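You operate a simulated robot arm through the tools that you are given. There is no shell and no other tool. Be economical: measure what you need, move in short steps, check, and stop when the job is done.

The job below is to be done with a simulated robot arm. You get a single attempt, and the scene is never put back.

JOB
Pack the short and the long roll into their sleeves and cap them.
Fine: short roll in the short sleeve; each cap matches the band on its sleeve.

Only the result counts: the job must be done as asked and must still hold three seconds after the hand-in. Knocking over, shifting, dropping, spilling or breaking anything else fails it. A push-on lid holds only when it is set on centred and level and pressed home; a screw cap is set on level and turned clockwise until tight.

ROBOT AND FRAMES
A 6-joint arm with a fingered hand, fixed in place. Base frame: the origin is at the foot of the arm, x ahead of it, y to its left, z up; the work surface is at about z = 0.808. Units: m, rad, N and s.
With the tool pointing down near the work surface it reaches from about 0.18 to 0.92 m from the base axis. Its first joint turns from -2.897 to 2.897 rad. Payload 5 kg.
Tool frame: the origin (TCP) lies between the finger pads and is the grasp point; the fingertips stand 0.037 m ahead of it; z points along the fingers, y is the line along which they close. Largest opening 0.124 m; the body of the gripper starts 0.043 m behind the TCP. The gripper is a hand of 3 fingers: y runs from the thumb to the fingers, the wrist lies at [-0.021, -0.125, -0.215] in the tool frame, and closing takes about 1.5 s.
Orientation is told as [roll, pitch, yaw] about the base's x, y, z axes, in that order, counted from this pose: with the fingers straight down and the wrist toward the robot, the tool's x, y and z point along [0, 1, 0], [1, 0, 0] and [0, 0, -1] of the base frame.

CONTROLS
- The arm moves only by the tool arm_command. Its argument "motion" is a list of rows, each a list of 6 numbers: the shift along the tool's x, y, z in m, then the turn, a rotation vector about the tool's x, y, z in rad. In form: [[tx, ty, tz, rx, ry, rz], ...]. A call has 1 to 8 rows; each row is the pose to reach, as a shift and turn from the pose commanded when the call began, along the tool's axes at that moment. "hand" is the closure in counts, from 0 (fully open) to 255 (shut), set as the call begins (left out, the last holds). A row lasts 0.2 s, in which the tool goes at most 0.05 m and 0.15 rad; a call with a longer step from one row to the next is refused whole, and so is a gripper value outside its range. Where a pose cannot be reached the arm comes as near as it can. A force on the tool above 70 N (or 10 N above the force at the start of the call, whichever is more), or a blocked arm, ends the call early, and 0.2 s more pass. The fingers move at their own pace (about 0.072 m/s each) and stop on an object; they squeeze with about 29 N. The grip force told is the motor's: it shows also when the fingers shut on nothing. Time passes only in rows, and 0.2 s behind the last, so rows that repeat a pose let the fingers close. The reply holds the time, the measured pose of the TCP, the force on the tool along the base axes, the opening and the grip force, in the units named above and with some noise, with the torque about the TCP (base axes, N m) and any sound that the robot's microphone picked up.
- Cameras (640 x 400 px; columns grow to the right, rows downward): "scene" is fixed at [0.4006, 0.4999, 1.3875]; the picture's right is [-0.54, -0.84, 0.00], its down [-0.53, 0.34, -0.78] and it looks along [0.65, -0.42, -0.63] (base axes); focal length 268 px, centre (320, 200). "wrist" rides on the gripper at [0.072, -0.104, -0.154] in the tool frame; the picture's right is [-0.83, 0.26, -0.49], its down [-0.51, -0.72, 0.47] and it looks along [-0.23, 0.64, 0.73] (tool axes); focal length 243 px, centre (320, 200). There is no depth. A picture from a camera that has moved, and an enlarged one, comes with that camera's place and axes in the base frame and with its lens.
- snapshot(camera): a new picture of that camera. The clock stands still meanwhile.
- grasp_type(shape): the hand has 3 fingers and takes this shape, open, in about a second: jaw (thumb against the fingers, like two jaws); tri (thumb and two fingers); tip (a fingertip pinch); poke (one finger out to press); point (the index stretched); flat (the hand flat); cup (the hand cupped); fist (a fist). The gripper value then closes the fingers along that shape, each until it touches; the sizes above hold for jaw. It gives what a move gives, with no picture.
- zoom(camera, box): a new picture of the part [left, top, right, bottom] of that camera's present view, enlarged. The clock stands still meanwhile.
- hand_in(): hands the job in; it is judged then, once.

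Go step by step. Nothing tells you positions but the pictures and the camera data: compare them with the known pose of the tool, close in by small moves and look again before you grip or let go. The budget is 120 turns and 64 pictures, counting those below and the enlarged ones. Unless the task says otherwise, let go and move clear before handing in, and close with one line.

The tools are called after "Emit:" as a command line: name --pt "numbers of a row" for each row, then --argument value for the rest, lists and objects as JSON in quotes. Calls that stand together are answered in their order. arm_command: Moves the arm, as the interface text tells. Its arguments: {"type":"object","properties":{"motion":{"type":"array","items":{"type":"array","items":{"type":"number"}}},"hand":{"type":"number"}},"required":["motion"]} The other tools are called the same way: grasp_type (shape) gives the hand a shape; snapshot (camera) takes a picture; zoom (camera, box) takes an enlarged picture of a part of a camera's view; hand_in () hands the job in.

At the start:

```text
clock: 0.0
tcp_pos: [0.7162, 0.2039, 1.2178]
tcp_rot: [0.001, 0.001, 0.002]
contact_force: [-0.7, -0.8, -0.4]
torque: [0.02, -0.01, 0.0]
opening: 0.1238
grasp_force: 0.0
shape: jaw
```

scene: 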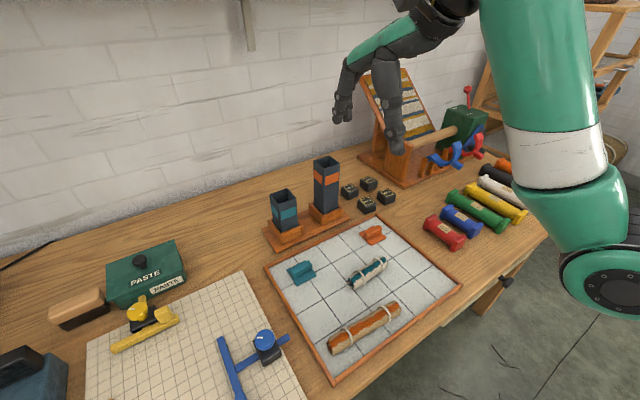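
wrist: 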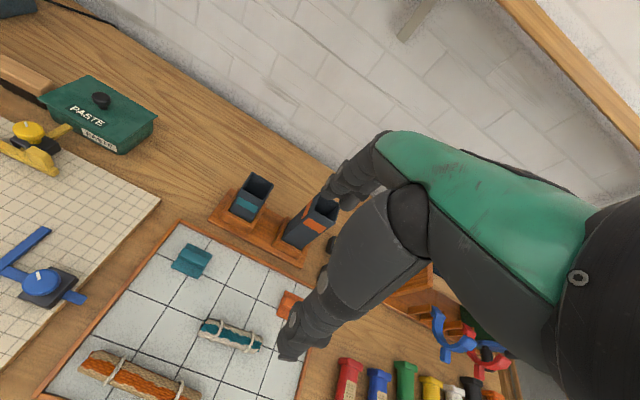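

I see two square open sleeves (short with a teal band, long with an orange band), two rolls and two caps lying on a tray. I'll enlarge the tray to measure them.

Emit:
zoom --camera "scene" --box '[260, 150, 420, 250]'

Emit:
zoom --camera "scene" --box '[280, 220, 440, 360]'

```text
4.00 times, centred on (340, 200) of scene
camera zoom: at [0.4006, 0.4999, 1.3875], right [-0.54, -0.84, 0.0], down [-0.53, 0.34, -0.78], along [0.65, -0.42, -0.63], focal length 1071 px, centre (240, 200)
```

zoom: 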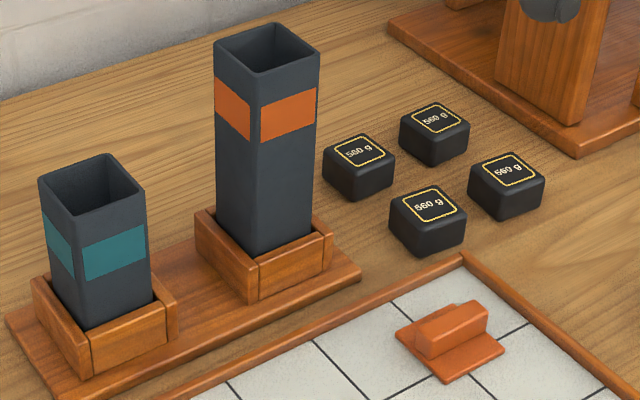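

```text
2.86 times, centred on (360, 290) of scene
camera zoom: at [0.4006, 0.4999, 1.3875], right [-0.54, -0.84, 0.0], down [-0.53, 0.34, -0.78], along [0.65, -0.42, -0.63], focal length 765 px, centre (206, -57)
```

zoom: 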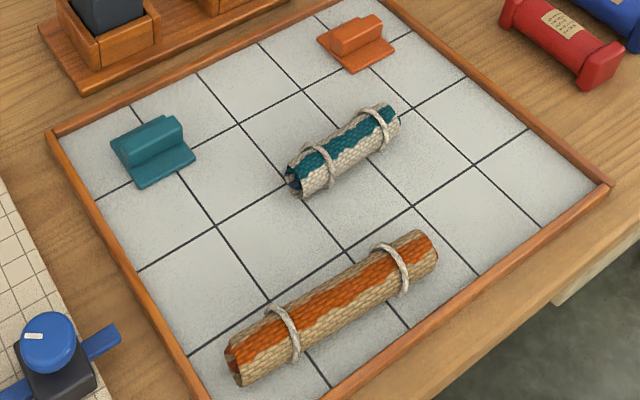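

The sleeves are about 0.048 m square. The short one is near (0.914, 0.283) with its top at about z=0.957, and the long one is near (0.914, 0.148) with its top at about z=1.016. I'll look closer at the caps and rolls.

Emit:
zoom --camera "scene" --box '[280, 250, 328, 280]'

Emit:
zoom --camera "scene" --box '[350, 220, 398, 250]'

Emit:
zoom --camera "scene" --box '[340, 250, 396, 295]'

Emit:
zoom --camera "scene" --box '[320, 295, 410, 360]'

```text
13.33 times, centred on (304, 265) of scene
camera zoom: at [0.4006, 0.4999, 1.3875], right [-0.54, -0.84, 0.0], down [-0.53, 0.34, -0.78], along [0.65, -0.42, -0.63], focal length 3569 px, centre (533, -667)
```

zoom: 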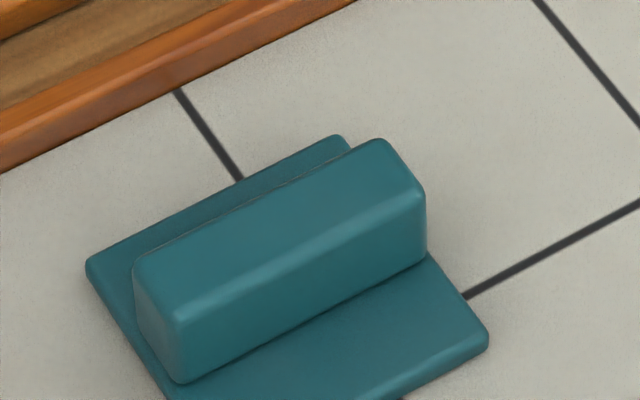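

```text
13.33 times, centred on (374, 235) of scene
camera zoom: at [0.4006, 0.4999, 1.3875], right [-0.54, -0.84, 0.0], down [-0.53, 0.34, -0.78], along [0.65, -0.42, -0.63], focal length 3569 px, centre (-400, -267)
```

zoom: 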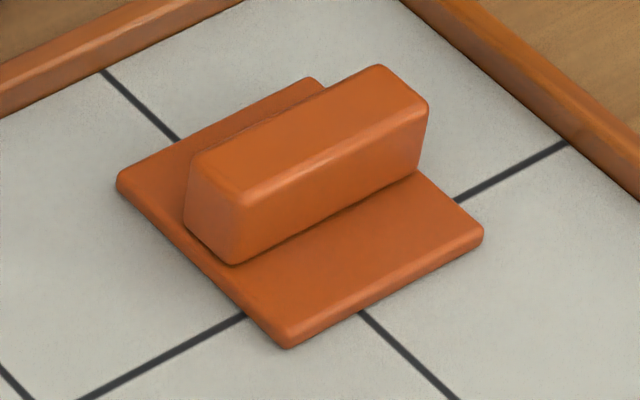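

```text
8.89 times, centred on (368, 272) of scene
camera zoom: at [0.4006, 0.4999, 1.3875], right [-0.54, -0.84, 0.0], down [-0.53, 0.34, -0.78], along [0.65, -0.42, -0.63], focal length 2379 px, centre (-107, -444)
```

zoom: 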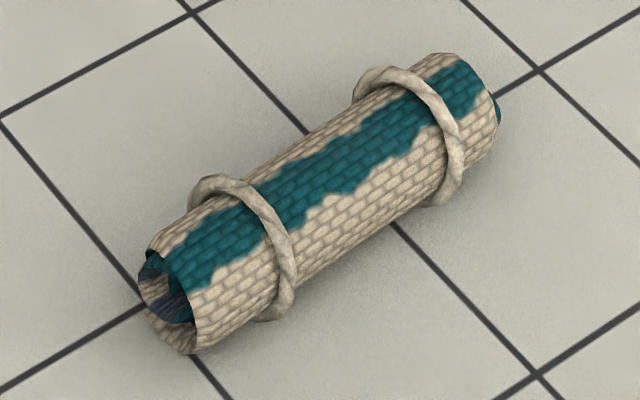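

```text
6.15 times, centred on (365, 328) of scene
camera zoom: at [0.4006, 0.4999, 1.3875], right [-0.54, -0.84, 0.0], down [-0.53, 0.34, -0.78], along [0.65, -0.42, -0.63], focal length 1647 px, centre (43, -585)
```

zoom: 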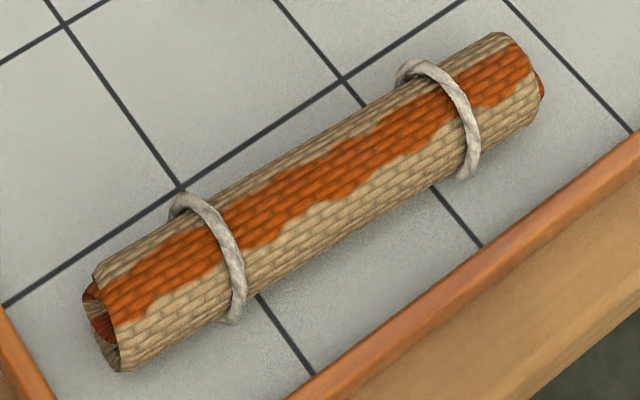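

The caps sit square with ridges along y: orange at about (0.7725, 0.079), teal at about (0.7725, 0.316). The rolls also lie nearly along y. Next I'll look at the hand itself.

Emit:
zoom --camera "scene" --box '[310, 0, 470, 170]'

Emit:
arm_command --pt "0 0 0.05 0 0 0" --pt "0 0 0.1 0 0 0" --pt "0 0 0.15 0 0 0" --hand 120

Emit:
snapshot --camera "scene"

```text
2.35 times, centred on (390, 85) of scene
camera zoom: at [0.4006, 0.4999, 1.3875], right [-0.54, -0.84, 0.0], down [-0.53, 0.34, -0.78], along [0.65, -0.42, -0.63], focal length 630 px, centre (155, 471)
```

zoom: 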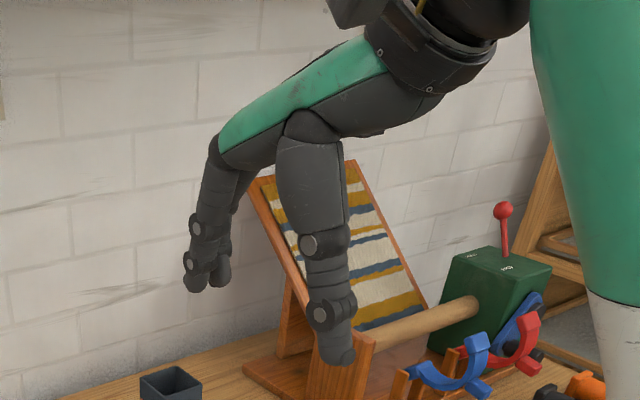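

```text
clock: 0.8
tcp_pos: [0.717, 0.202, 1.0662]
tcp_rot: [0.003, -0.002, -0.001]
contact_force: [0.4, -0.3, -0.5]
torque: [0.01, 0.02, -0.03]
opening: 0.066
grasp_force: 0.0
shape: jaw
```

```text
54 pictures are left
```

scene: 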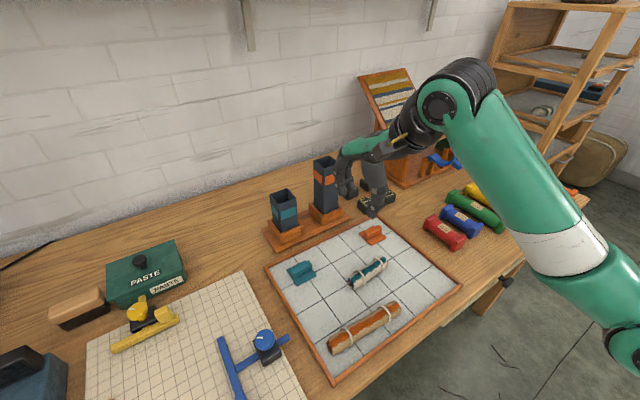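

The hand is two fingers against a thumb. I'll test how far out it reaches with the tool pointing down by moving above the short sleeve.

Emit:
arm_command --pt "0.016 0.04 -0.004 0 0 0" --pt "0.032 0.08 -0.008 0 0 0" --pt "0.048 0.12 -0.01 0 0 0" --pt "0.064 0.16 -0.01 0 0 0" --pt "0.081 0.197 -0.01 0 0 0" --pt "0.081 0.197 -0.01 0 0 0" --hand 0

Emit:
snapshot --camera "scene"

Emit:
snapshot --camera "wrist"

```text
clock: 2.2
tcp_pos: [0.9148, 0.282, 1.0773]
tcp_rot: [0.001, -0.003, -0.002]
contact_force: [-0.4, -0.5, -0.1]
torque: [-0.03, -0.01, -0.03]
opening: 0.1238
grasp_force: 0.1
shape: jaw
```

```text
53 pictures are left
```

scene: 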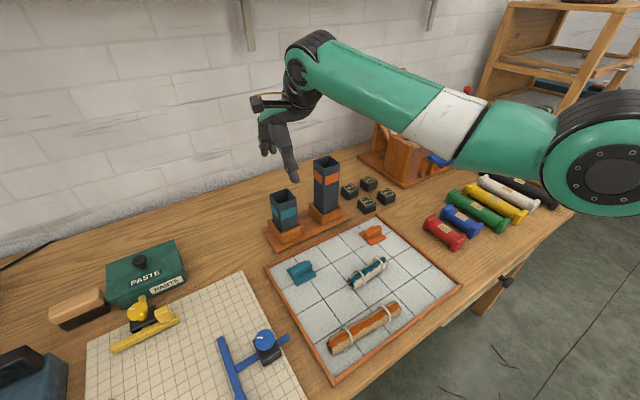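

```text
52 pictures are left
camera wrist: at [0.8098, 0.3545, 1.2314], right [0.26, -0.83, 0.49], down [-0.72, -0.51, -0.47], along [0.64, -0.23, -0.73], focal length 243 px, centre (320, 200)
```

wrist: 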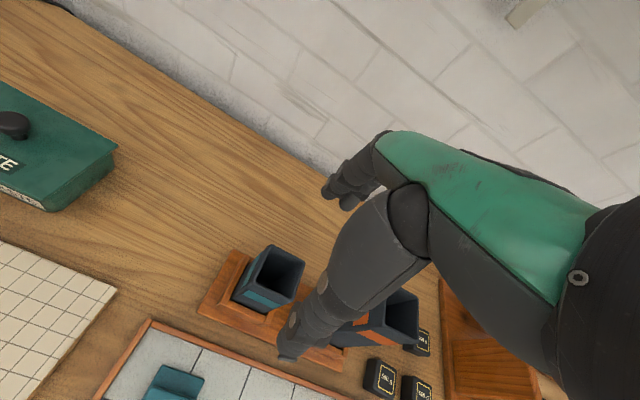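

The arm reaches above the sleeve, and the camera data agrees with my estimate of it. I'll check the finger layout before going to the short roll.

Emit:
zoom --camera "wrist" --box '[250, 120, 450, 370]'

Emit:
arm_command --pt "-0.02 -0.04 0 0 0 0" --pt "-0.04 -0.08 0 0 0 0" --pt "-0.06 -0.12 0 0 0 0" --pt "-0.08 -0.16 0 0 0 0" --pt "-0.1 -0.2 0.0 0 0 0" --pt "-0.12 -0.236 0.04 0 0 0.0" --pt "-0.12 -0.236 0.08 0 0 0.0" --pt "-0.12 -0.236 0.11 0 0 0.0" --hand 110

Emit:
snapshot --camera "scene"

Emit:
snapshot --camera "wrist"

```text
1.60 times, centred on (350, 245) of wrist
camera zoom: at [0.8098, 0.3545, 1.2314], right [0.26, -0.83, 0.49], down [-0.72, -0.51, -0.47], along [0.64, -0.23, -0.73], focal length 388 px, centre (272, 128)
```

zoom: 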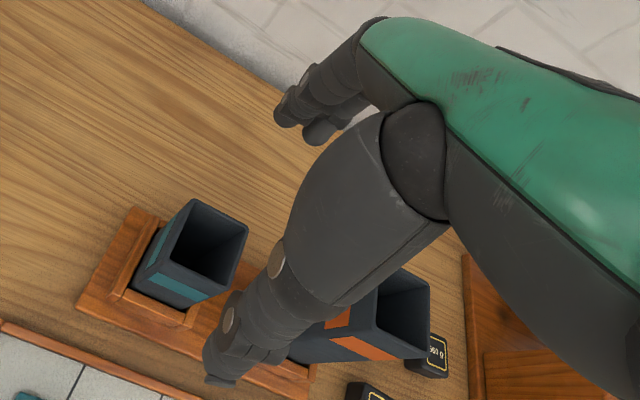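

```text
refused: row 6 steps farther than a row can; nothing moved
```

```text
50 pictures are left
```

scene: 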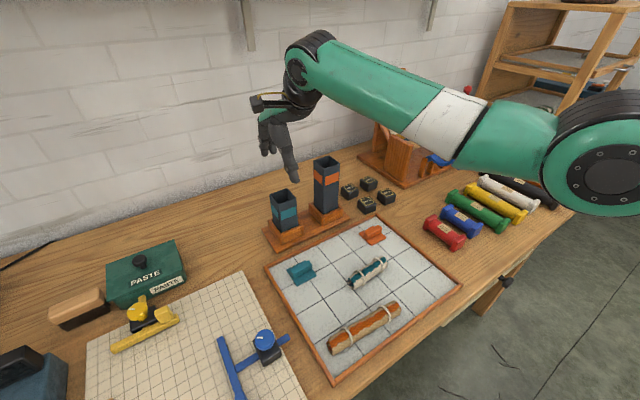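

```text
49 pictures are left
camera wrist: at [0.8098, 0.3545, 1.2314], right [0.26, -0.83, 0.49], down [-0.72, -0.51, -0.47], along [0.64, -0.23, -0.73], focal length 243 px, centre (320, 200)
```

wrist: 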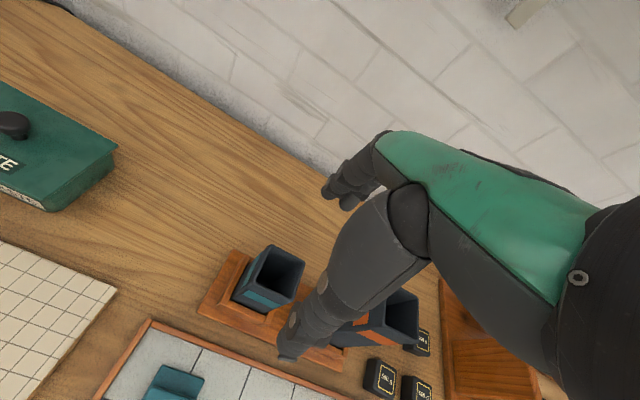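

I'll move above the short roll, splitting the path into steps that are small enough.

Emit:
arm_command --pt "-0.02 -0.04 0 0 0 0" --pt "-0.04 -0.08 0 0 0 0" --pt "-0.06 -0.12 0 0 0 0" --pt "-0.08 -0.16 0 0 0 0" --pt "-0.1 -0.2 0.0 0 0 0" --pt "-0.124 -0.236 0.02 0 0 0.0" --pt "-0.124 -0.238 0.065 0 0 -0.05" --pt "-0.124 -0.238 0.11 0 0 -0.05" --hand 110

```text
clock: 4.0
tcp_pos: [0.6748, 0.1593, 0.969]
tcp_rot: [0.0, -0.002, 0.049]
contact_force: [0.3, 0.1, -0.8]
torque: [-0.02, 0.0, 0.01]
opening: 0.071
grasp_force: 0.1
shape: jaw
```

Emit:
zoom --camera "scene" --box '[280, 170, 440, 310]'

Emit:
zoom --camera "wrist" --box '[160, 150, 480, 400]'

```text
2.86 times, centred on (360, 240) of scene
camera zoom: at [0.4006, 0.4999, 1.3875], right [-0.54, -0.84, 0.0], down [-0.53, 0.34, -0.78], along [0.65, -0.42, -0.63], focal length 765 px, centre (206, 86)
```

zoom: 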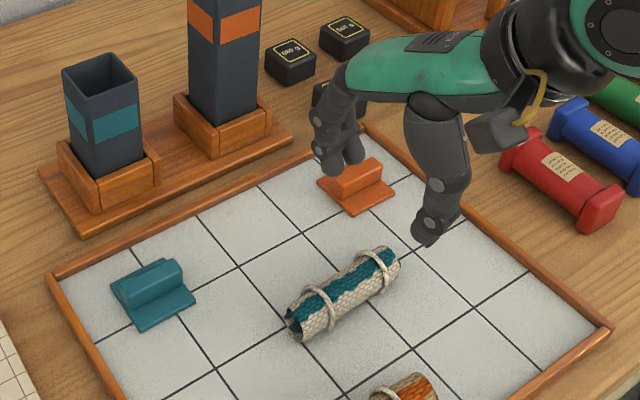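

```text
1.60 times, centred on (320, 275) of wrist
camera zoom: at [0.567, 0.2268, 1.1225], right [0.3, -0.82, 0.49], down [-0.7, -0.54, -0.47], along [0.65, -0.2, -0.73], focal length 388 px, centre (320, 80)
```

zoom: 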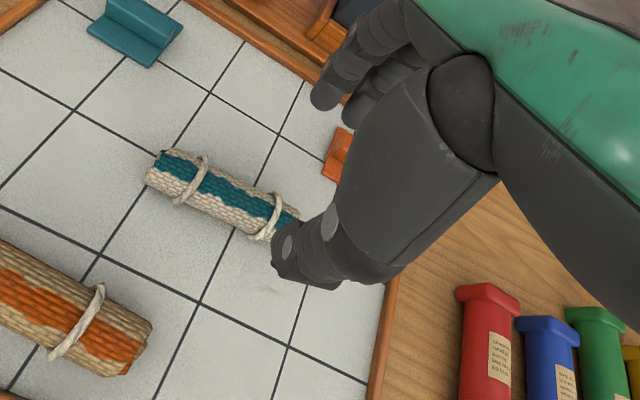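

The roll's axis passes x≈0.677 at y=0.159, and the hand is right over it. Now I descend with the fingers straddling the roll.

Emit:
arm_command --pt "0 0.002 0.04 0 0 0" --pt "0 0.002 0.08 0 0 0" --pt "0 0.002 0.1 0 0 0" --pt "0 0.002 0.112 0 0 0"

Emit:
zoom --camera "scene" --box '[300, 190, 420, 310]'

Emit:
zoom --camera "wrist" --box '[180, 150, 380, 350]'

```text
clock: 5.0
tcp_pos: [0.6758, 0.1615, 0.8552]
tcp_rot: [-0.001, 0.001, 0.05]
contact_force: [0.8, -0.2, 0.0]
torque: [-0.02, -0.01, -0.03]
opening: 0.0708
grasp_force: 0.0
shape: jaw
```

```text
3.33 times, centred on (360, 250) of scene
camera zoom: at [0.4006, 0.4999, 1.3875], right [-0.54, -0.84, 0.0], down [-0.53, 0.34, -0.78], along [0.65, -0.42, -0.63], focal length 892 px, centre (187, 33)
```

zoom: 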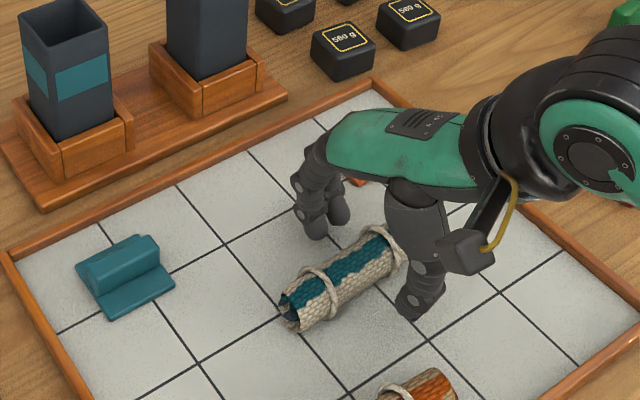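

```text
2.00 times, centred on (280, 250) of wrist
camera zoom: at [0.5697, 0.2287, 1.0091], right [0.3, -0.82, 0.49], down [-0.7, -0.54, -0.47], along [0.65, -0.2, -0.73], focal length 485 px, centre (400, 100)
```

zoom: 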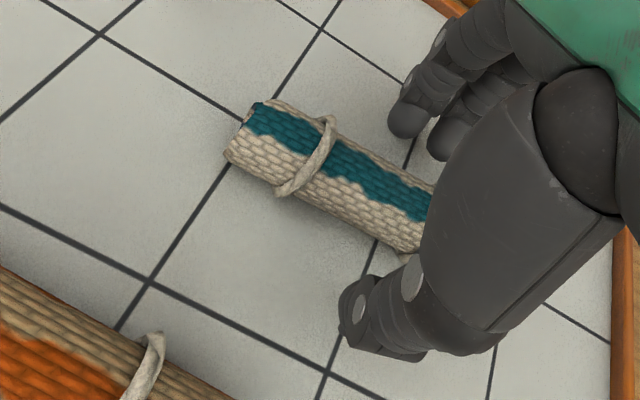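

The fingers straddle the roll, so I close on it.

Emit:
arm_command --pt "0 0 0 0 0 0" --pt "0 0 0 0 0 0" --pt "0 0 0 0 0 0" --pt "0 0 0 0 0 0" --pt "0 0 0 0 0 0" --pt "0 0 0 0 0 0" --pt "0 0 0 0 0 0" --hand 255

```text
clock: 6.6
tcp_pos: [0.6765, 0.1625, 0.8558]
tcp_rot: [0.002, 0.0, 0.048]
contact_force: [0.9, 0.5, -0.3]
torque: [-0.03, -0.01, -0.02]
opening: 0.0291
grasp_force: 29.4
shape: jaw
```

The fingers closed at 0.029 m with full grip force. I lift and look.

Emit:
arm_command --pt "0 0 -0.02 0 0 0" --pt "0 0 -0.05 0 0 0" --pt "0 0 -0.09 0 0 0" --pt "0 0 -0.13 0 0 0" --pt "0 0 -0.17 0 0 0" --pt "0 0 -0.21 0 0 0" --pt "0 0 -0.25 0 0 0" --pt "0 0 -0.28 0 0 0"

Emit:
snapshot --camera "scene"

Emit:
zoom --camera "wrist" --box '[180, 150, 380, 350]'

```text
clock: 8.4
tcp_pos: [0.6749, 0.1617, 1.1347]
tcp_rot: [-0.001, 0.0, 0.05]
contact_force: [-0.1, 0.7, -0.1]
torque: [-0.01, -0.01, 0.0]
opening: 0.0289
grasp_force: 28.9
shape: jaw
```

```text
44 pictures are left
```

scene: 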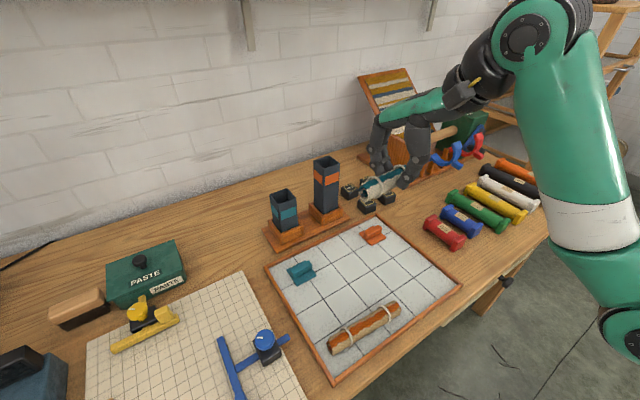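

```text
2.00 times, centred on (280, 250) of wrist
camera zoom: at [0.5679, 0.2292, 1.2875], right [0.3, -0.82, 0.49], down [-0.7, -0.54, -0.47], along [0.65, -0.2, -0.73], focal length 485 px, centre (400, 100)
```

zoom: 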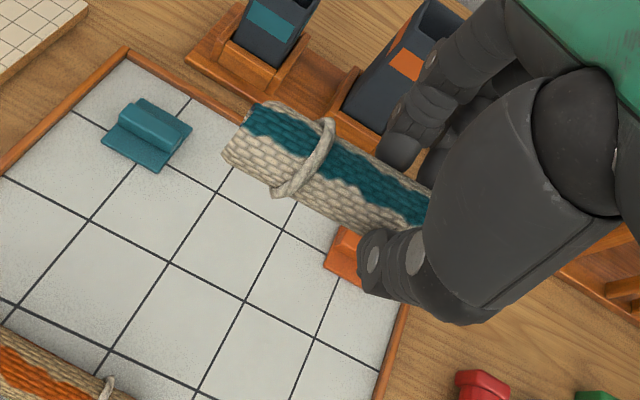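

The roll is held firmly. I yaw the hand 90°, then tilt it so the roll stands upright with the fingers pointing away from the robot.

Emit:
arm_command --pt "0 0 0 0 0 -0.15" --pt "0 0 0 0 0 -0.3" --pt "0 0 0 0 0 -0.45" --pt "0 0 0 0 0 -0.6" --pt "0 0 0 0 0 -0.75" --pt "0 0 0 0 0 -0.9" --pt "0 0 0 0 0 -1.05" --pt "0 0 0 0 0 -1.2"

Emit:
arm_command --pt "0 0 0 0 0 -0.11" --pt "0 0 0 0 0 -0.22" --pt "0 0 0 0 0 -0.32" --pt "0 0 0 0 0 -0.32"

```text
clock: 10.2
tcp_pos: [0.6759, 0.1616, 1.1357]
tcp_rot: [0.0, 0.002, 1.252]
contact_force: [-0.5, -0.4, 0.3]
torque: [0.02, 0.0, 0.01]
opening: 0.0286
grasp_force: 29.1
shape: jaw
```

```text
clock: 11.2
tcp_pos: [0.6991, 0.1754, 1.1147]
tcp_rot: [0.0, -0.003, 1.569]
contact_force: [0.0, 0.1, 0.0]
torque: [0.02, -0.01, -0.01]
opening: 0.0288
grasp_force: 29.1
shape: jaw
out of reach, approached as far as the arm can: row 1, 2, 3, 4
```

The yaw is reached with a small position shift at the edge of reach. I continue with the tilt and check.

Emit:
arm_command --pt "0 0 0 0 -0.13 0" --pt "0 0 0 0 -0.26 0" --pt "0 0 0 0 -0.39 0" --pt "0 0 0 0 -0.52 0" --pt "0 0 0 0 -0.65 0" --pt "0 0 0 0 -0.78 0"

Emit:
snapshot --camera "scene"

```text
clock: 12.6
tcp_pos: [0.7008, 0.1767, 1.1155]
tcp_rot: [-0.782, -0.001, 1.568]
contact_force: [0.0, 0.2, -0.8]
torque: [-0.03, 0.01, -0.02]
opening: 0.0288
grasp_force: 28.5
shape: jaw
```

```text
42 pictures are left
```

scene: 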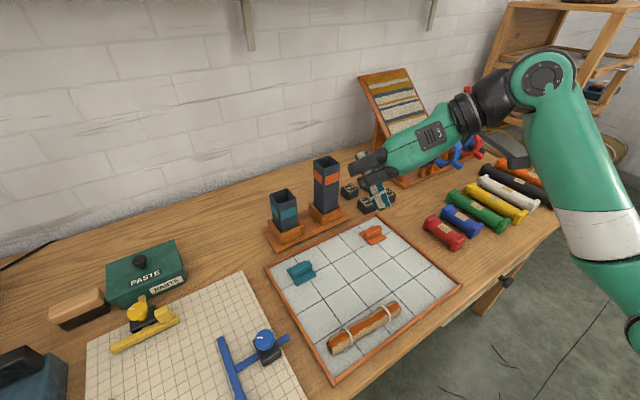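

The tilt works, so I do the second half.

Emit:
arm_command --pt "0 0 0 0 -0.13 0" --pt "0 0 0 0 -0.26 0" --pt "0 0 0 0 -0.39 0" --pt "0 0 0 0 -0.52 0" --pt "0 0 0 0 -0.65 0" --pt "0 0 0 0 -0.788 0" --pt "0 0 0 0 -0.788 0"

Emit:
snapshot --camera "scene"

Emit:
snapshot --camera "wrist"

```text
clock: 14.2
tcp_pos: [0.7006, 0.1764, 1.1144]
tcp_rot: [-1.567, -0.001, 1.57]
contact_force: [-0.7, 0.2, 0.2]
torque: [0.0, 0.01, -0.01]
opening: 0.0285
grasp_force: 28.9
shape: jaw
```

```text
41 pictures are left
```

scene: 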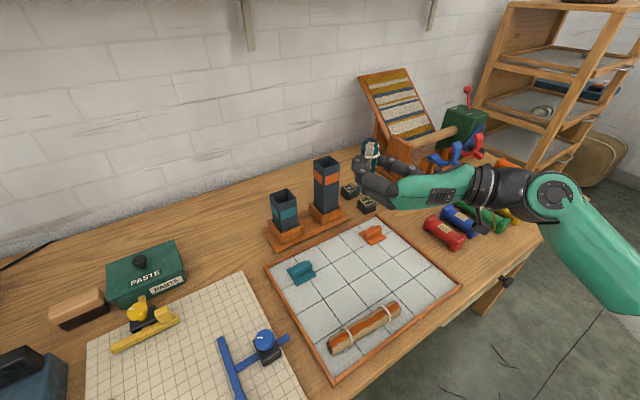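

```text
40 pictures are left
camera wrist: at [0.5465, 0.0713, 1.0422], right [-0.49, 0.26, 0.83], down [0.47, -0.72, 0.51], along [0.73, 0.64, 0.23], focal length 243 px, centre (320, 200)
```

wrist: 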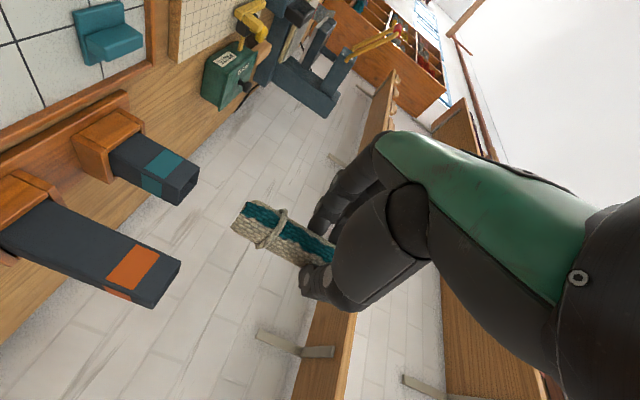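

The roll is vertical in the hand. I'll enlarge both views to work out its exact axis relative to the TCP.

Emit:
zoom --camera "scene" --box '[340, 125, 420, 205]'

Emit:
zoom --camera "wrist" --box '[220, 170, 350, 300]'

```text
5.00 times, centred on (380, 165) of scene
camera zoom: at [0.4006, 0.4999, 1.3875], right [-0.54, -0.84, 0.0], down [-0.53, 0.34, -0.78], along [0.65, -0.42, -0.63], focal length 1338 px, centre (20, 375)
```

zoom: 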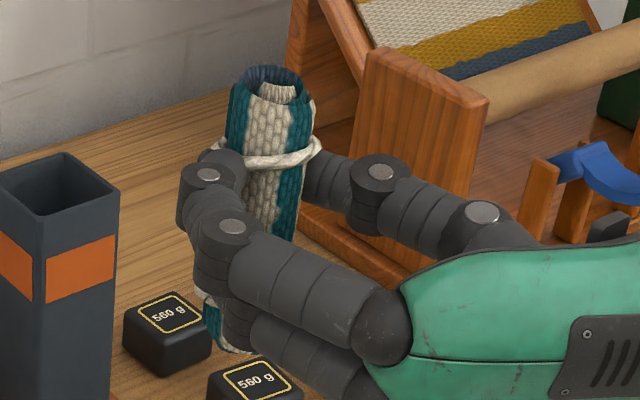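

```text
3.08 times, centred on (285, 235) of wrist
camera zoom: at [0.5465, 0.0713, 1.0422], right [-0.49, 0.26, 0.83], down [0.47, -0.72, 0.51], along [0.73, 0.64, 0.23], focal length 746 px, centre (428, 92)
```

zoom: 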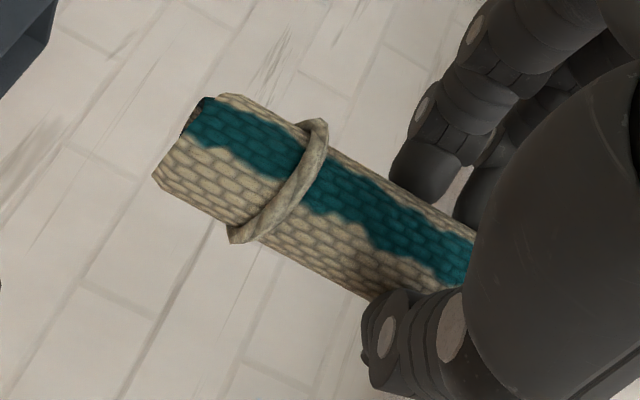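

The roll axis lies about 0.0325 m ahead of the TCP, with its bottom end about 0.073 m below it. I move it above the short sleeve and check the alignment there.

Emit:
arm_command --pt "0 0.022 0.036 0 0 0" --pt "0 0.044 0.072 0 0 0" --pt "0 0.065 0.108 0 0 0" --pt "0 0.086 0.145 0 0 0" --pt "0 0.1075 0.181 0 0 0" --pt "0.01 0.1075 0.181 0 0 0" --pt "0.03 0.1075 0.181 0 0 0" --pt "0.045 0.1075 0.181 0 0 0"

Emit:
zoom --camera "scene" --box '[250, 130, 370, 240]'

Emit:
zoom --camera "wrist" --box '[100, 120, 360, 300]'

```text
clock: 16.0
tcp_pos: [0.882, 0.2843, 1.0693]
tcp_rot: [-1.566, 0.0, 1.569]
contact_force: [0.3, -0.5, 0.2]
torque: [0.04, 0.03, 0.01]
opening: 0.0286
grasp_force: 28.8
shape: jaw
```

```text
3.64 times, centred on (310, 185) of scene
camera zoom: at [0.4006, 0.4999, 1.3875], right [-0.54, -0.84, 0.0], down [-0.53, 0.34, -0.78], along [0.65, -0.42, -0.63], focal length 973 px, centre (356, 254)
```

zoom: 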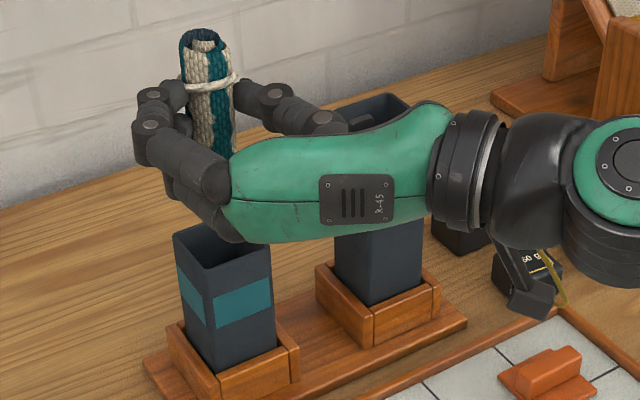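

```text
2.22 times, centred on (230, 210) of wrist
camera zoom: at [0.7277, 0.1797, 0.9971], right [-0.49, 0.26, 0.83], down [0.47, -0.72, 0.51], along [0.73, 0.64, 0.23], focal length 539 px, centre (520, 178)
```

zoom: 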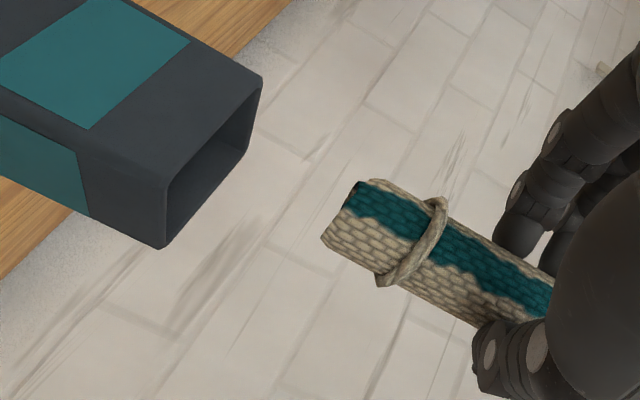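

My estimates of the sleeve centre disagree by a few mm: (0.914, 0.283) from one view and about (0.918, 0.279) from the wrist views. I lower to just above the rim with a small correction and compare roll and sleeve there.

Emit:
arm_command --pt "0.015 -0.003 0.002 0 0 0" --pt "0.03 -0.003 0.002 0 0 0" --pt "0.03 -0.003 0.002 0 0 0"

Emit:
zoom --camera "scene" --box '[260, 140, 340, 210]'

Emit:
zoom --camera "wrist" --box '[140, 120, 320, 260]'

```text
clock: 16.8
tcp_pos: [0.8833, 0.2802, 1.0414]
tcp_rot: [-1.567, 0.0, 1.57]
contact_force: [-0.4, 0.2, -0.4]
torque: [0.02, 0.02, -0.01]
opening: 0.0286
grasp_force: 29.0
shape: jaw
```

```text
5.71 times, centred on (300, 175) of scene
camera zoom: at [0.4006, 0.4999, 1.3875], right [-0.54, -0.84, 0.0], down [-0.53, 0.34, -0.78], along [0.65, -0.42, -0.63], focal length 1530 px, centre (434, 343)
```

zoom: 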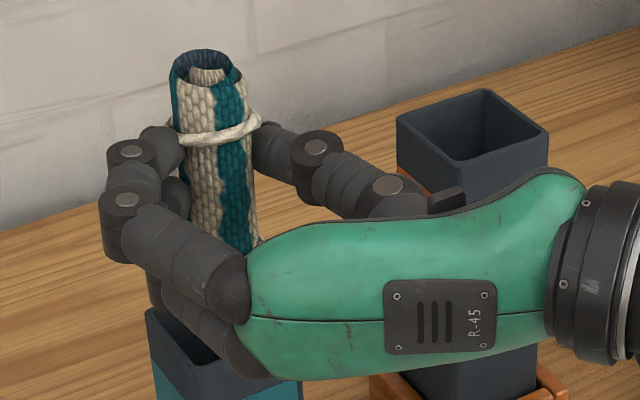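

```text
2.86 times, centred on (230, 190) of wrist
camera zoom: at [0.7296, 0.1762, 0.9682], right [-0.49, 0.26, 0.83], down [0.47, -0.72, 0.51], along [0.73, 0.64, 0.23], focal length 693 px, centre (577, 229)
```

zoom: 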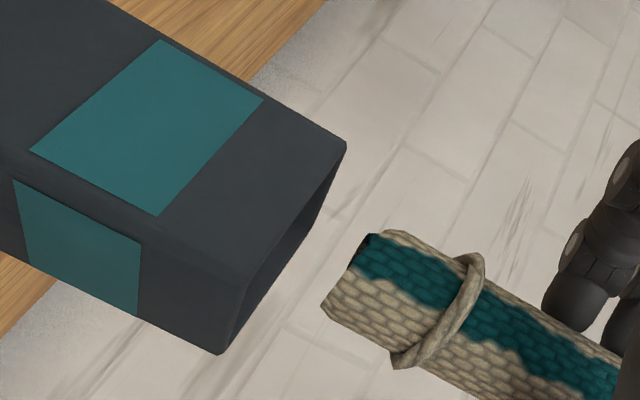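

Rechecking all views together, a rim height of about 0.948 and a centre of about (0.920, 0.279) make them agree. I shift 5 mm outward and 1 mm in y, then lower the roll slowly into the mouth.

Emit:
arm_command --pt "0 -0.001 0.005 0 0 0" --pt "0.012 -0.001 0.005 0 0 0" --pt "0.018 -0.001 0.005 0 0 0" --pt "0.024 -0.001 0.005 0 0 0" --pt "0.03 -0.001 0.005 0 0 0"

Emit:
zoom --camera "wrist" --box '[140, 120, 320, 260]'

```text
clock: 18.0
tcp_pos: [0.8806, 0.2784, 1.0221]
tcp_rot: [-1.56, 0.003, 1.569]
contact_force: [-0.3, -0.5, 0.0]
torque: [-0.01, -0.02, -0.01]
opening: 0.029
grasp_force: 28.7
shape: jaw
out of reach, approached as far as the arm can: row 3, 4, 5
```

```text
2.86 times, centred on (230, 190) of wrist
camera zoom: at [0.7275, 0.1739, 0.9507], right [-0.48, 0.27, 0.83], down [0.47, -0.72, 0.5], along [0.74, 0.64, 0.22], focal length 693 px, centre (577, 229)
```

zoom: 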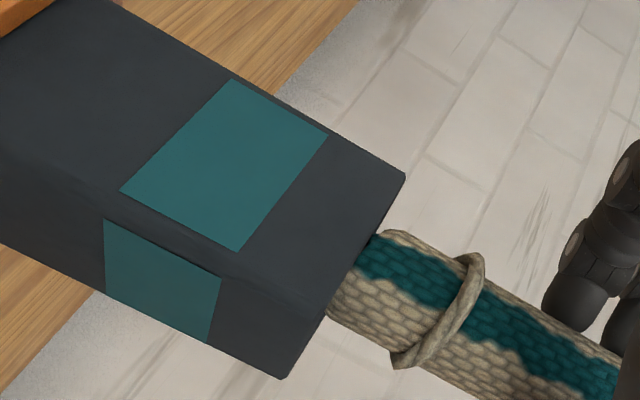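

The arm hit a limit in this wrist pose: the roll's end is at the rim but goes no lower. I lift again and turn the hand about the vertical by −0.5 rad, towards a pose with more reach.

Emit:
arm_command --pt "-0.03 0 0 0 0 0" --pt "-0.06 0 0 0 0 0" --pt "-0.06 0 0 0.125 0 0" --pt "-0.06 0 0 0.25 0 0" --pt "-0.06 0 0 0.375 0 0" --pt "-0.06 0 0 0.5 0 0" --pt "-0.06 0 0 0.5 0 0"

```text
clock: 19.6
tcp_pos: [0.8829, 0.278, 1.0815]
tcp_rot: [-1.567, 0.0, 1.07]
contact_force: [-0.2, -0.9, 0.2]
torque: [-0.02, 0.04, 0.0]
opening: 0.0284
grasp_force: 28.9
shape: jaw
out of reach, approached as far as the arm can: row 5
```

Turned to −0.5 rad. I re-centre over the sleeve and lower to just above the rim.

Emit:
arm_command --pt "0 0.0197 -0.0005 0 0 0" --pt "0.02 0.0197 -0.0005 0 0 0" --pt "0.04 0.0197 -0.0005 0 0 0" --pt "0.04 0.0197 -0.0005 0 0 0"

Emit:
zoom --camera "wrist" --box '[140, 120, 320, 260]'

Emit:
zoom --camera "scene" --box '[250, 130, 370, 240]'

```text
clock: 20.6
tcp_pos: [0.8911, 0.295, 1.0402]
tcp_rot: [-1.567, 0.003, 1.071]
contact_force: [-0.9, -0.8, -0.9]
torque: [-0.02, 0.05, -0.02]
opening: 0.0289
grasp_force: 29.1
shape: jaw
```

```text
2.86 times, centred on (230, 190) of wrist
camera zoom: at [0.7066, 0.2787, 0.9685], right [-0.3, 0.47, 0.83], down [0.07, -0.86, 0.51], along [0.95, 0.21, 0.23], focal length 693 px, centre (577, 229)
```

zoom: 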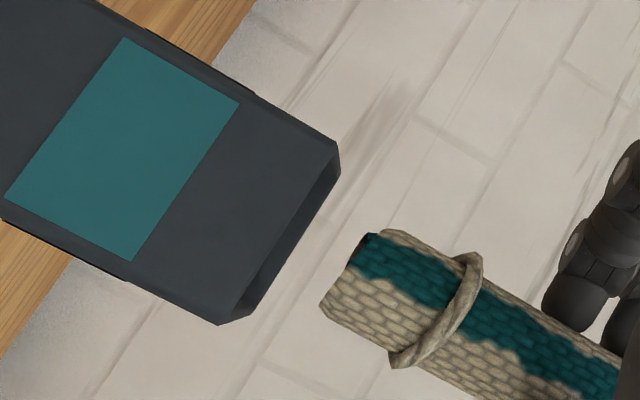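

```text
3.64 times, centred on (310, 185) of scene
camera zoom: at [0.4006, 0.4999, 1.3875], right [-0.54, -0.84, 0.0], down [-0.53, 0.34, -0.78], along [0.65, -0.42, -0.63], focal length 973 px, centre (356, 254)
```

zoom: 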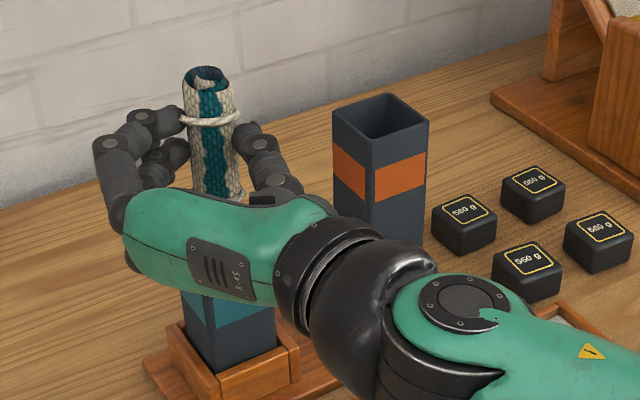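

Roll and sleeve line up at y≈0.280, and x matches too. Now I lower the roll into the mouth.

Emit:
arm_command --pt "0.012 0 0 0 0 0" --pt "0.022 0 0 0 0 0" --pt "0.03 0 0 0 0 0" --pt "0.035 0 0 0 0 0" --pt "0.04 0 0 0 0 0"

Emit:
zoom --camera "wrist" --box '[140, 120, 320, 260]'

```text
clock: 21.8
tcp_pos: [0.8905, 0.2947, 1.0003]
tcp_rot: [-1.568, 0.001, 1.071]
contact_force: [0.3, -0.2, -1.4]
torque: [0.0, -0.03, 0.01]
opening: 0.0288
grasp_force: 28.4
shape: jaw
```

```text
2.86 times, centred on (230, 190) of wrist
camera zoom: at [0.7061, 0.2772, 0.9282], right [-0.3, 0.47, 0.83], down [0.07, -0.86, 0.51], along [0.95, 0.21, 0.23], focal length 693 px, centre (577, 229)
```

zoom: 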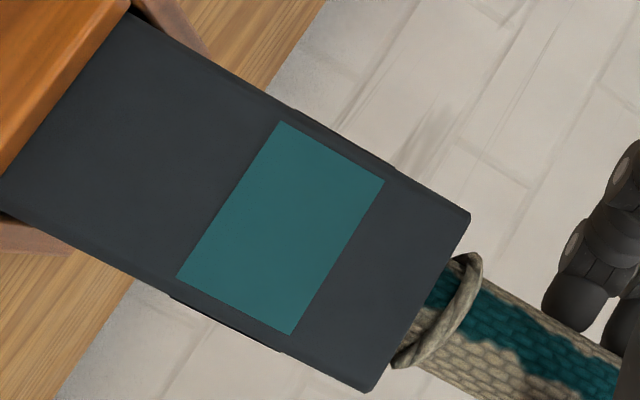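

The roll's end is inside and centred, with the lower ring at the rim and no contact force. I continue down slowly.

Emit:
arm_command --pt "0.006 0 0 0 0 0" --pt "0.012 0 0 0 0 0" --pt "0.018 0 0 0 0 0" --pt "0.022 0 0 0 0 0"

Emit:
zoom --camera "wrist" --box '[180, 140, 380, 300]'

```text
clock: 22.8
tcp_pos: [0.89, 0.294, 0.979]
tcp_rot: [-1.57, 0.001, 1.07]
contact_force: [-1.1, 0.6, -1.4]
torque: [0.03, -0.05, -0.02]
opening: 0.0288
grasp_force: 28.9
shape: jaw
```

```text
2.50 times, centred on (280, 220) of wrist
camera zoom: at [0.7059, 0.2779, 0.9064], right [-0.3, 0.47, 0.83], down [0.07, -0.86, 0.51], along [0.95, 0.21, 0.23], focal length 606 px, centre (420, 150)
```

zoom: 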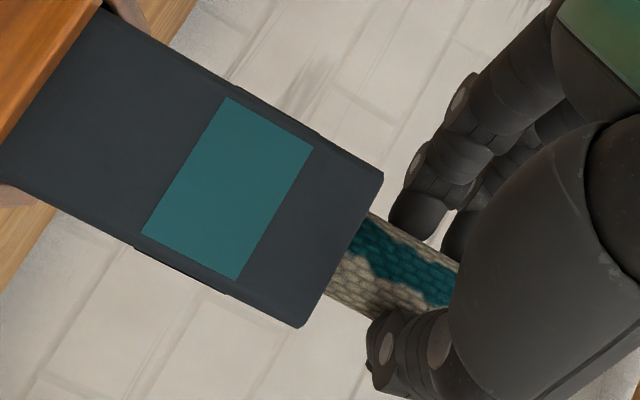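

The ring is inside and the roll is centred in the mouth. I go 6 mm lower and release it so it slides down the sleeve.

Emit:
arm_command --pt "0.003 0 0 0 0 0" --pt "0.006 0 0 0 0 0" --pt "0.006 0 0 0 0 0"

Emit:
arm_command --pt "0 0 0 0 0 0" --pt "0 0 0 0 0 0" --pt "0 0 0 0 0 0" --pt "0 0 0 0 0 0" --pt "0 0 0 0 0 0" --hand 110

Emit:
zoom --camera "wrist" --box '[180, 140, 380, 300]'

```text
clock: 23.6
tcp_pos: [0.89, 0.2941, 0.9726]
tcp_rot: [-1.569, 0.003, 1.072]
contact_force: [0.1, -0.4, 0.2]
torque: [0.0, 0.0, 0.0]
opening: 0.0287
grasp_force: 29.0
shape: jaw
```

```text
clock: 24.8
tcp_pos: [0.8897, 0.2952, 0.9725]
tcp_rot: [-1.569, 0.002, 1.07]
contact_force: [0.9, 0.2, 0.9]
torque: [0.0, -0.03, 0.0]
opening: 0.0698
grasp_force: 0.1
shape: jaw
```

```text
2.50 times, centred on (280, 220) of wrist
camera zoom: at [0.7058, 0.2778, 0.9005], right [-0.3, 0.47, 0.83], down [0.07, -0.86, 0.51], along [0.95, 0.21, 0.23], focal length 606 px, centre (420, 150)
```

zoom: 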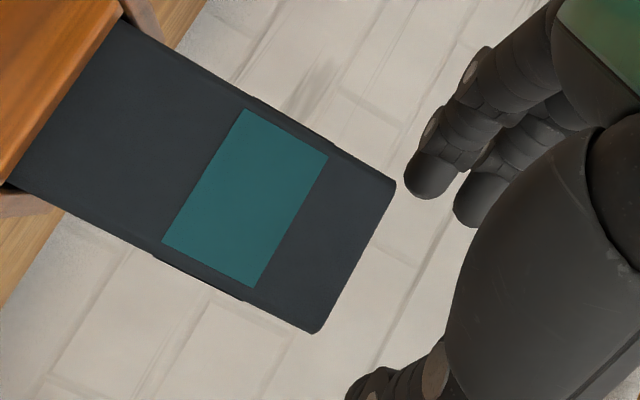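

The short roll dropped into its sleeve. I lift clear, turn the hand back down and head for the long roll.

Emit:
arm_command --pt "-0.05 0 0 0 0 0" --pt "-0.1 0 0 0 0 0" --pt "-0.15 0 0 0 0 0" --pt "-0.17 0 -0.04 0 0.15 0" --pt "-0.17 0 -0.08 0 0.3 0" --pt "-0.17 0 -0.12 0 0.45 0" --pt "-0.17 0 -0.16 0 0.6 0" --pt "-0.17 0 -0.16 0 0.75 0"

Emit:
arm_command --pt "0 0 0 0 0.14 0" --pt "0 0 0 0 0.28 0" --pt "0 0 0 0 0.42 0" --pt "0 0 0 0 0.56 0" --pt "0 0 0 0 0.7 0" --pt "0 0 0 0 0.82 0" --pt "0 0 0 0 0.82 0" --hand 148

Emit:
zoom --camera "scene" --box '[250, 150, 410, 250]'

```text
clock: 26.6
tcp_pos: [0.7511, 0.3711, 1.1441]
tcp_rot: [-0.817, 0.001, 1.069]
contact_force: [-0.8, 0.6, -0.3]
torque: [-0.01, -0.01, 0.01]
opening: 0.0703
grasp_force: 0.0
shape: jaw
```

```text
clock: 28.2
tcp_pos: [0.75, 0.3727, 1.1432]
tcp_rot: [0.003, 0.002, 1.07]
contact_force: [-0.1, 0.4, 0.0]
torque: [0.02, 0.03, 0.0]
opening: 0.0524
grasp_force: 0.1
shape: jaw
```

```text
4.00 times, centred on (330, 200) of scene
camera zoom: at [0.4006, 0.4999, 1.3875], right [-0.54, -0.84, 0.0], down [-0.53, 0.34, -0.78], along [0.65, -0.42, -0.63], focal length 1071 px, centre (280, 200)
```

zoom: 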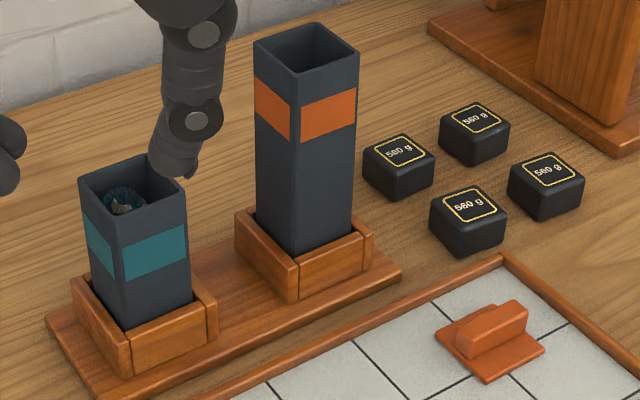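

The short roll sits in its sleeve. I yaw back to −0.075 rad and move over the long roll.

Emit:
arm_command --pt "0.0116 -0.0238 0.012 0 0 0.143" --pt "0.0232 -0.0477 0.025 0 0 0.286" --pt "0.0348 -0.0716 0.037 0 0 0.429" --pt "0.0464 -0.0954 0.05 0 0 0.572" --pt "0.058 -0.1193 0.062 0 0 0.715" --pt "0.0695 -0.1431 0.075 0 0 0.858" --pt "0.0811 -0.167 0.087 0 0 1.001" --pt "0.0927 -0.1908 0.1 0 0 1.145"

Emit:
arm_command --pt "0 0 0.04 0 0 0" --pt "0 0 0.08 0 0 0" --pt "0 0 0.11 0 0 0" --pt "0 0 0.11 0 0 0"

Emit:
zoom --camera "scene" --box '[300, 230, 440, 370]'

Emit:
zoom --camera "wrist" --box '[140, 140, 400, 320]'

```text
clock: 30.0
tcp_pos: [0.5805, 0.2496, 1.0432]
tcp_rot: [0.001, 0.002, -0.079]
contact_force: [0.3, 0.2, 0.2]
torque: [-0.02, 0.02, 0.0]
opening: 0.0527
grasp_force: 0.1
shape: jaw
```

```text
clock: 31.0
tcp_pos: [0.5798, 0.2507, 0.9332]
tcp_rot: [0.0, 0.003, -0.076]
contact_force: [1.0, 0.2, 0.3]
torque: [0.0, -0.02, 0.02]
opening: 0.0521
grasp_force: 0.1
shape: jaw
```

```text
2.86 times, centred on (370, 300) of scene
camera zoom: at [0.4006, 0.4999, 1.3875], right [-0.54, -0.84, 0.0], down [-0.53, 0.34, -0.78], along [0.65, -0.42, -0.63], focal length 765 px, centre (177, -86)
```

zoom: 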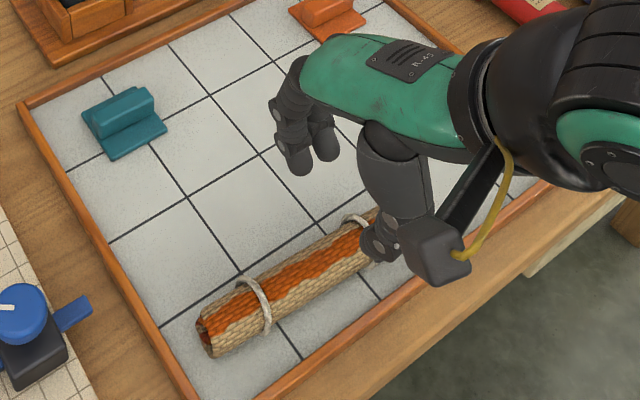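

```text
2.22 times, centred on (270, 230) of wrist
camera zoom: at [0.4816, 0.3313, 1.0874], right [0.2, -0.85, 0.49], down [-0.76, -0.45, -0.47], along [0.62, -0.28, -0.73], focal length 539 px, centre (431, 133)
```

zoom: 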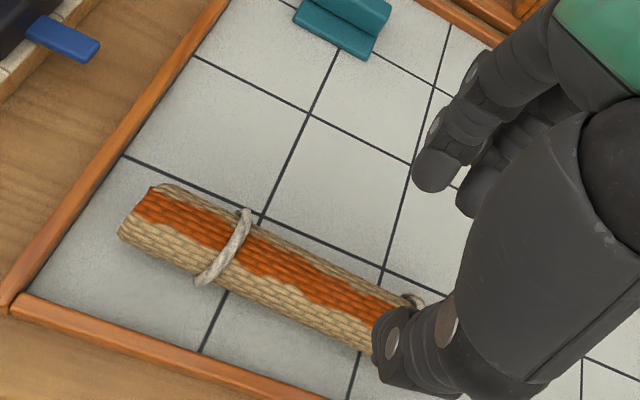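

The roll's axis is at x≈0.577 for y=0.25. I narrow the opening a little to clear the tray rim and descend.

Emit:
arm_command --pt "0 -0.002 0 0 0 0" --pt "0 -0.002 0.03 0 0 0" --pt "0 -0.002 0.05 0 0 0" --pt "0 -0.002 0.065 0 0 0" --pt "0 -0.002 0.076 0 0 0" --hand 160

Emit:
zoom --camera "wrist" --box '[140, 140, 400, 320]'

```text
clock: 32.2
tcp_pos: [0.5753, 0.2496, 0.8583]
tcp_rot: [0.0, 0.001, -0.075]
contact_force: [0.2, -0.3, 1.6]
torque: [0.04, 0.01, 0.01]
opening: 0.0467
grasp_force: 0.2
shape: jaw
```

```text
2.22 times, centred on (270, 230) of wrist
camera zoom: at [0.4783, 0.3308, 1.0121], right [0.2, -0.85, 0.49], down [-0.76, -0.45, -0.47], along [0.62, -0.28, -0.73], focal length 539 px, centre (431, 133)
```

zoom: 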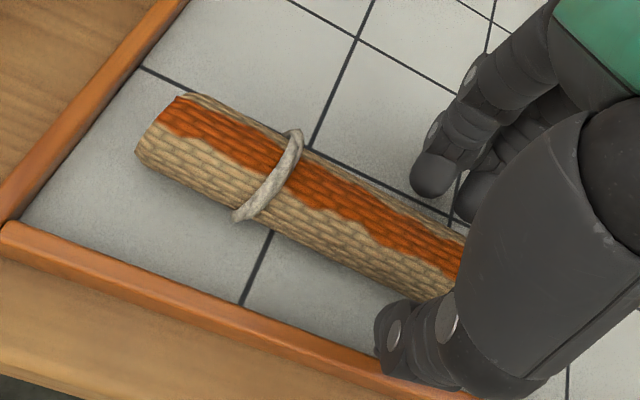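

The fingers straddle the long roll. I close and lift.

Emit:
arm_command --pt "0 0 0 0 0 0" --pt "0 0 0 0 0 0" --pt "0 0 0 0 0 0" --pt "0 0 0 0 0 0" --pt "0 0 0 0 0 0" --hand 255

Emit:
arm_command --pt "0 0 -0.03 0 0 0" --pt "0 0 -0.07 0 0 0" --pt "0 0 -0.12 0 0 0" --pt "0 0 -0.17 0 0 0" --pt "0 0 -0.22 0 0 0" --pt "0 0 -0.27 0 0 0" --pt "0 0.03 -0.3 0 0 0" --pt "0 0.06 -0.3 0 0 0"

```text
clock: 33.4
tcp_pos: [0.5764, 0.2503, 0.8588]
tcp_rot: [0.001, 0.002, -0.074]
contact_force: [0.7, 1.1, -0.1]
torque: [-0.04, 0.01, 0.03]
opening: 0.0289
grasp_force: 28.9
shape: jaw
```

```text
clock: 35.2
tcp_pos: [0.6345, 0.2457, 1.1583]
tcp_rot: [0.001, 0.002, -0.075]
contact_force: [0.9, 0.6, -1.0]
torque: [-0.02, 0.03, -0.02]
opening: 0.0288
grasp_force: 29.2
shape: jaw
out of reach, approached as far as the arm can: row 7
```

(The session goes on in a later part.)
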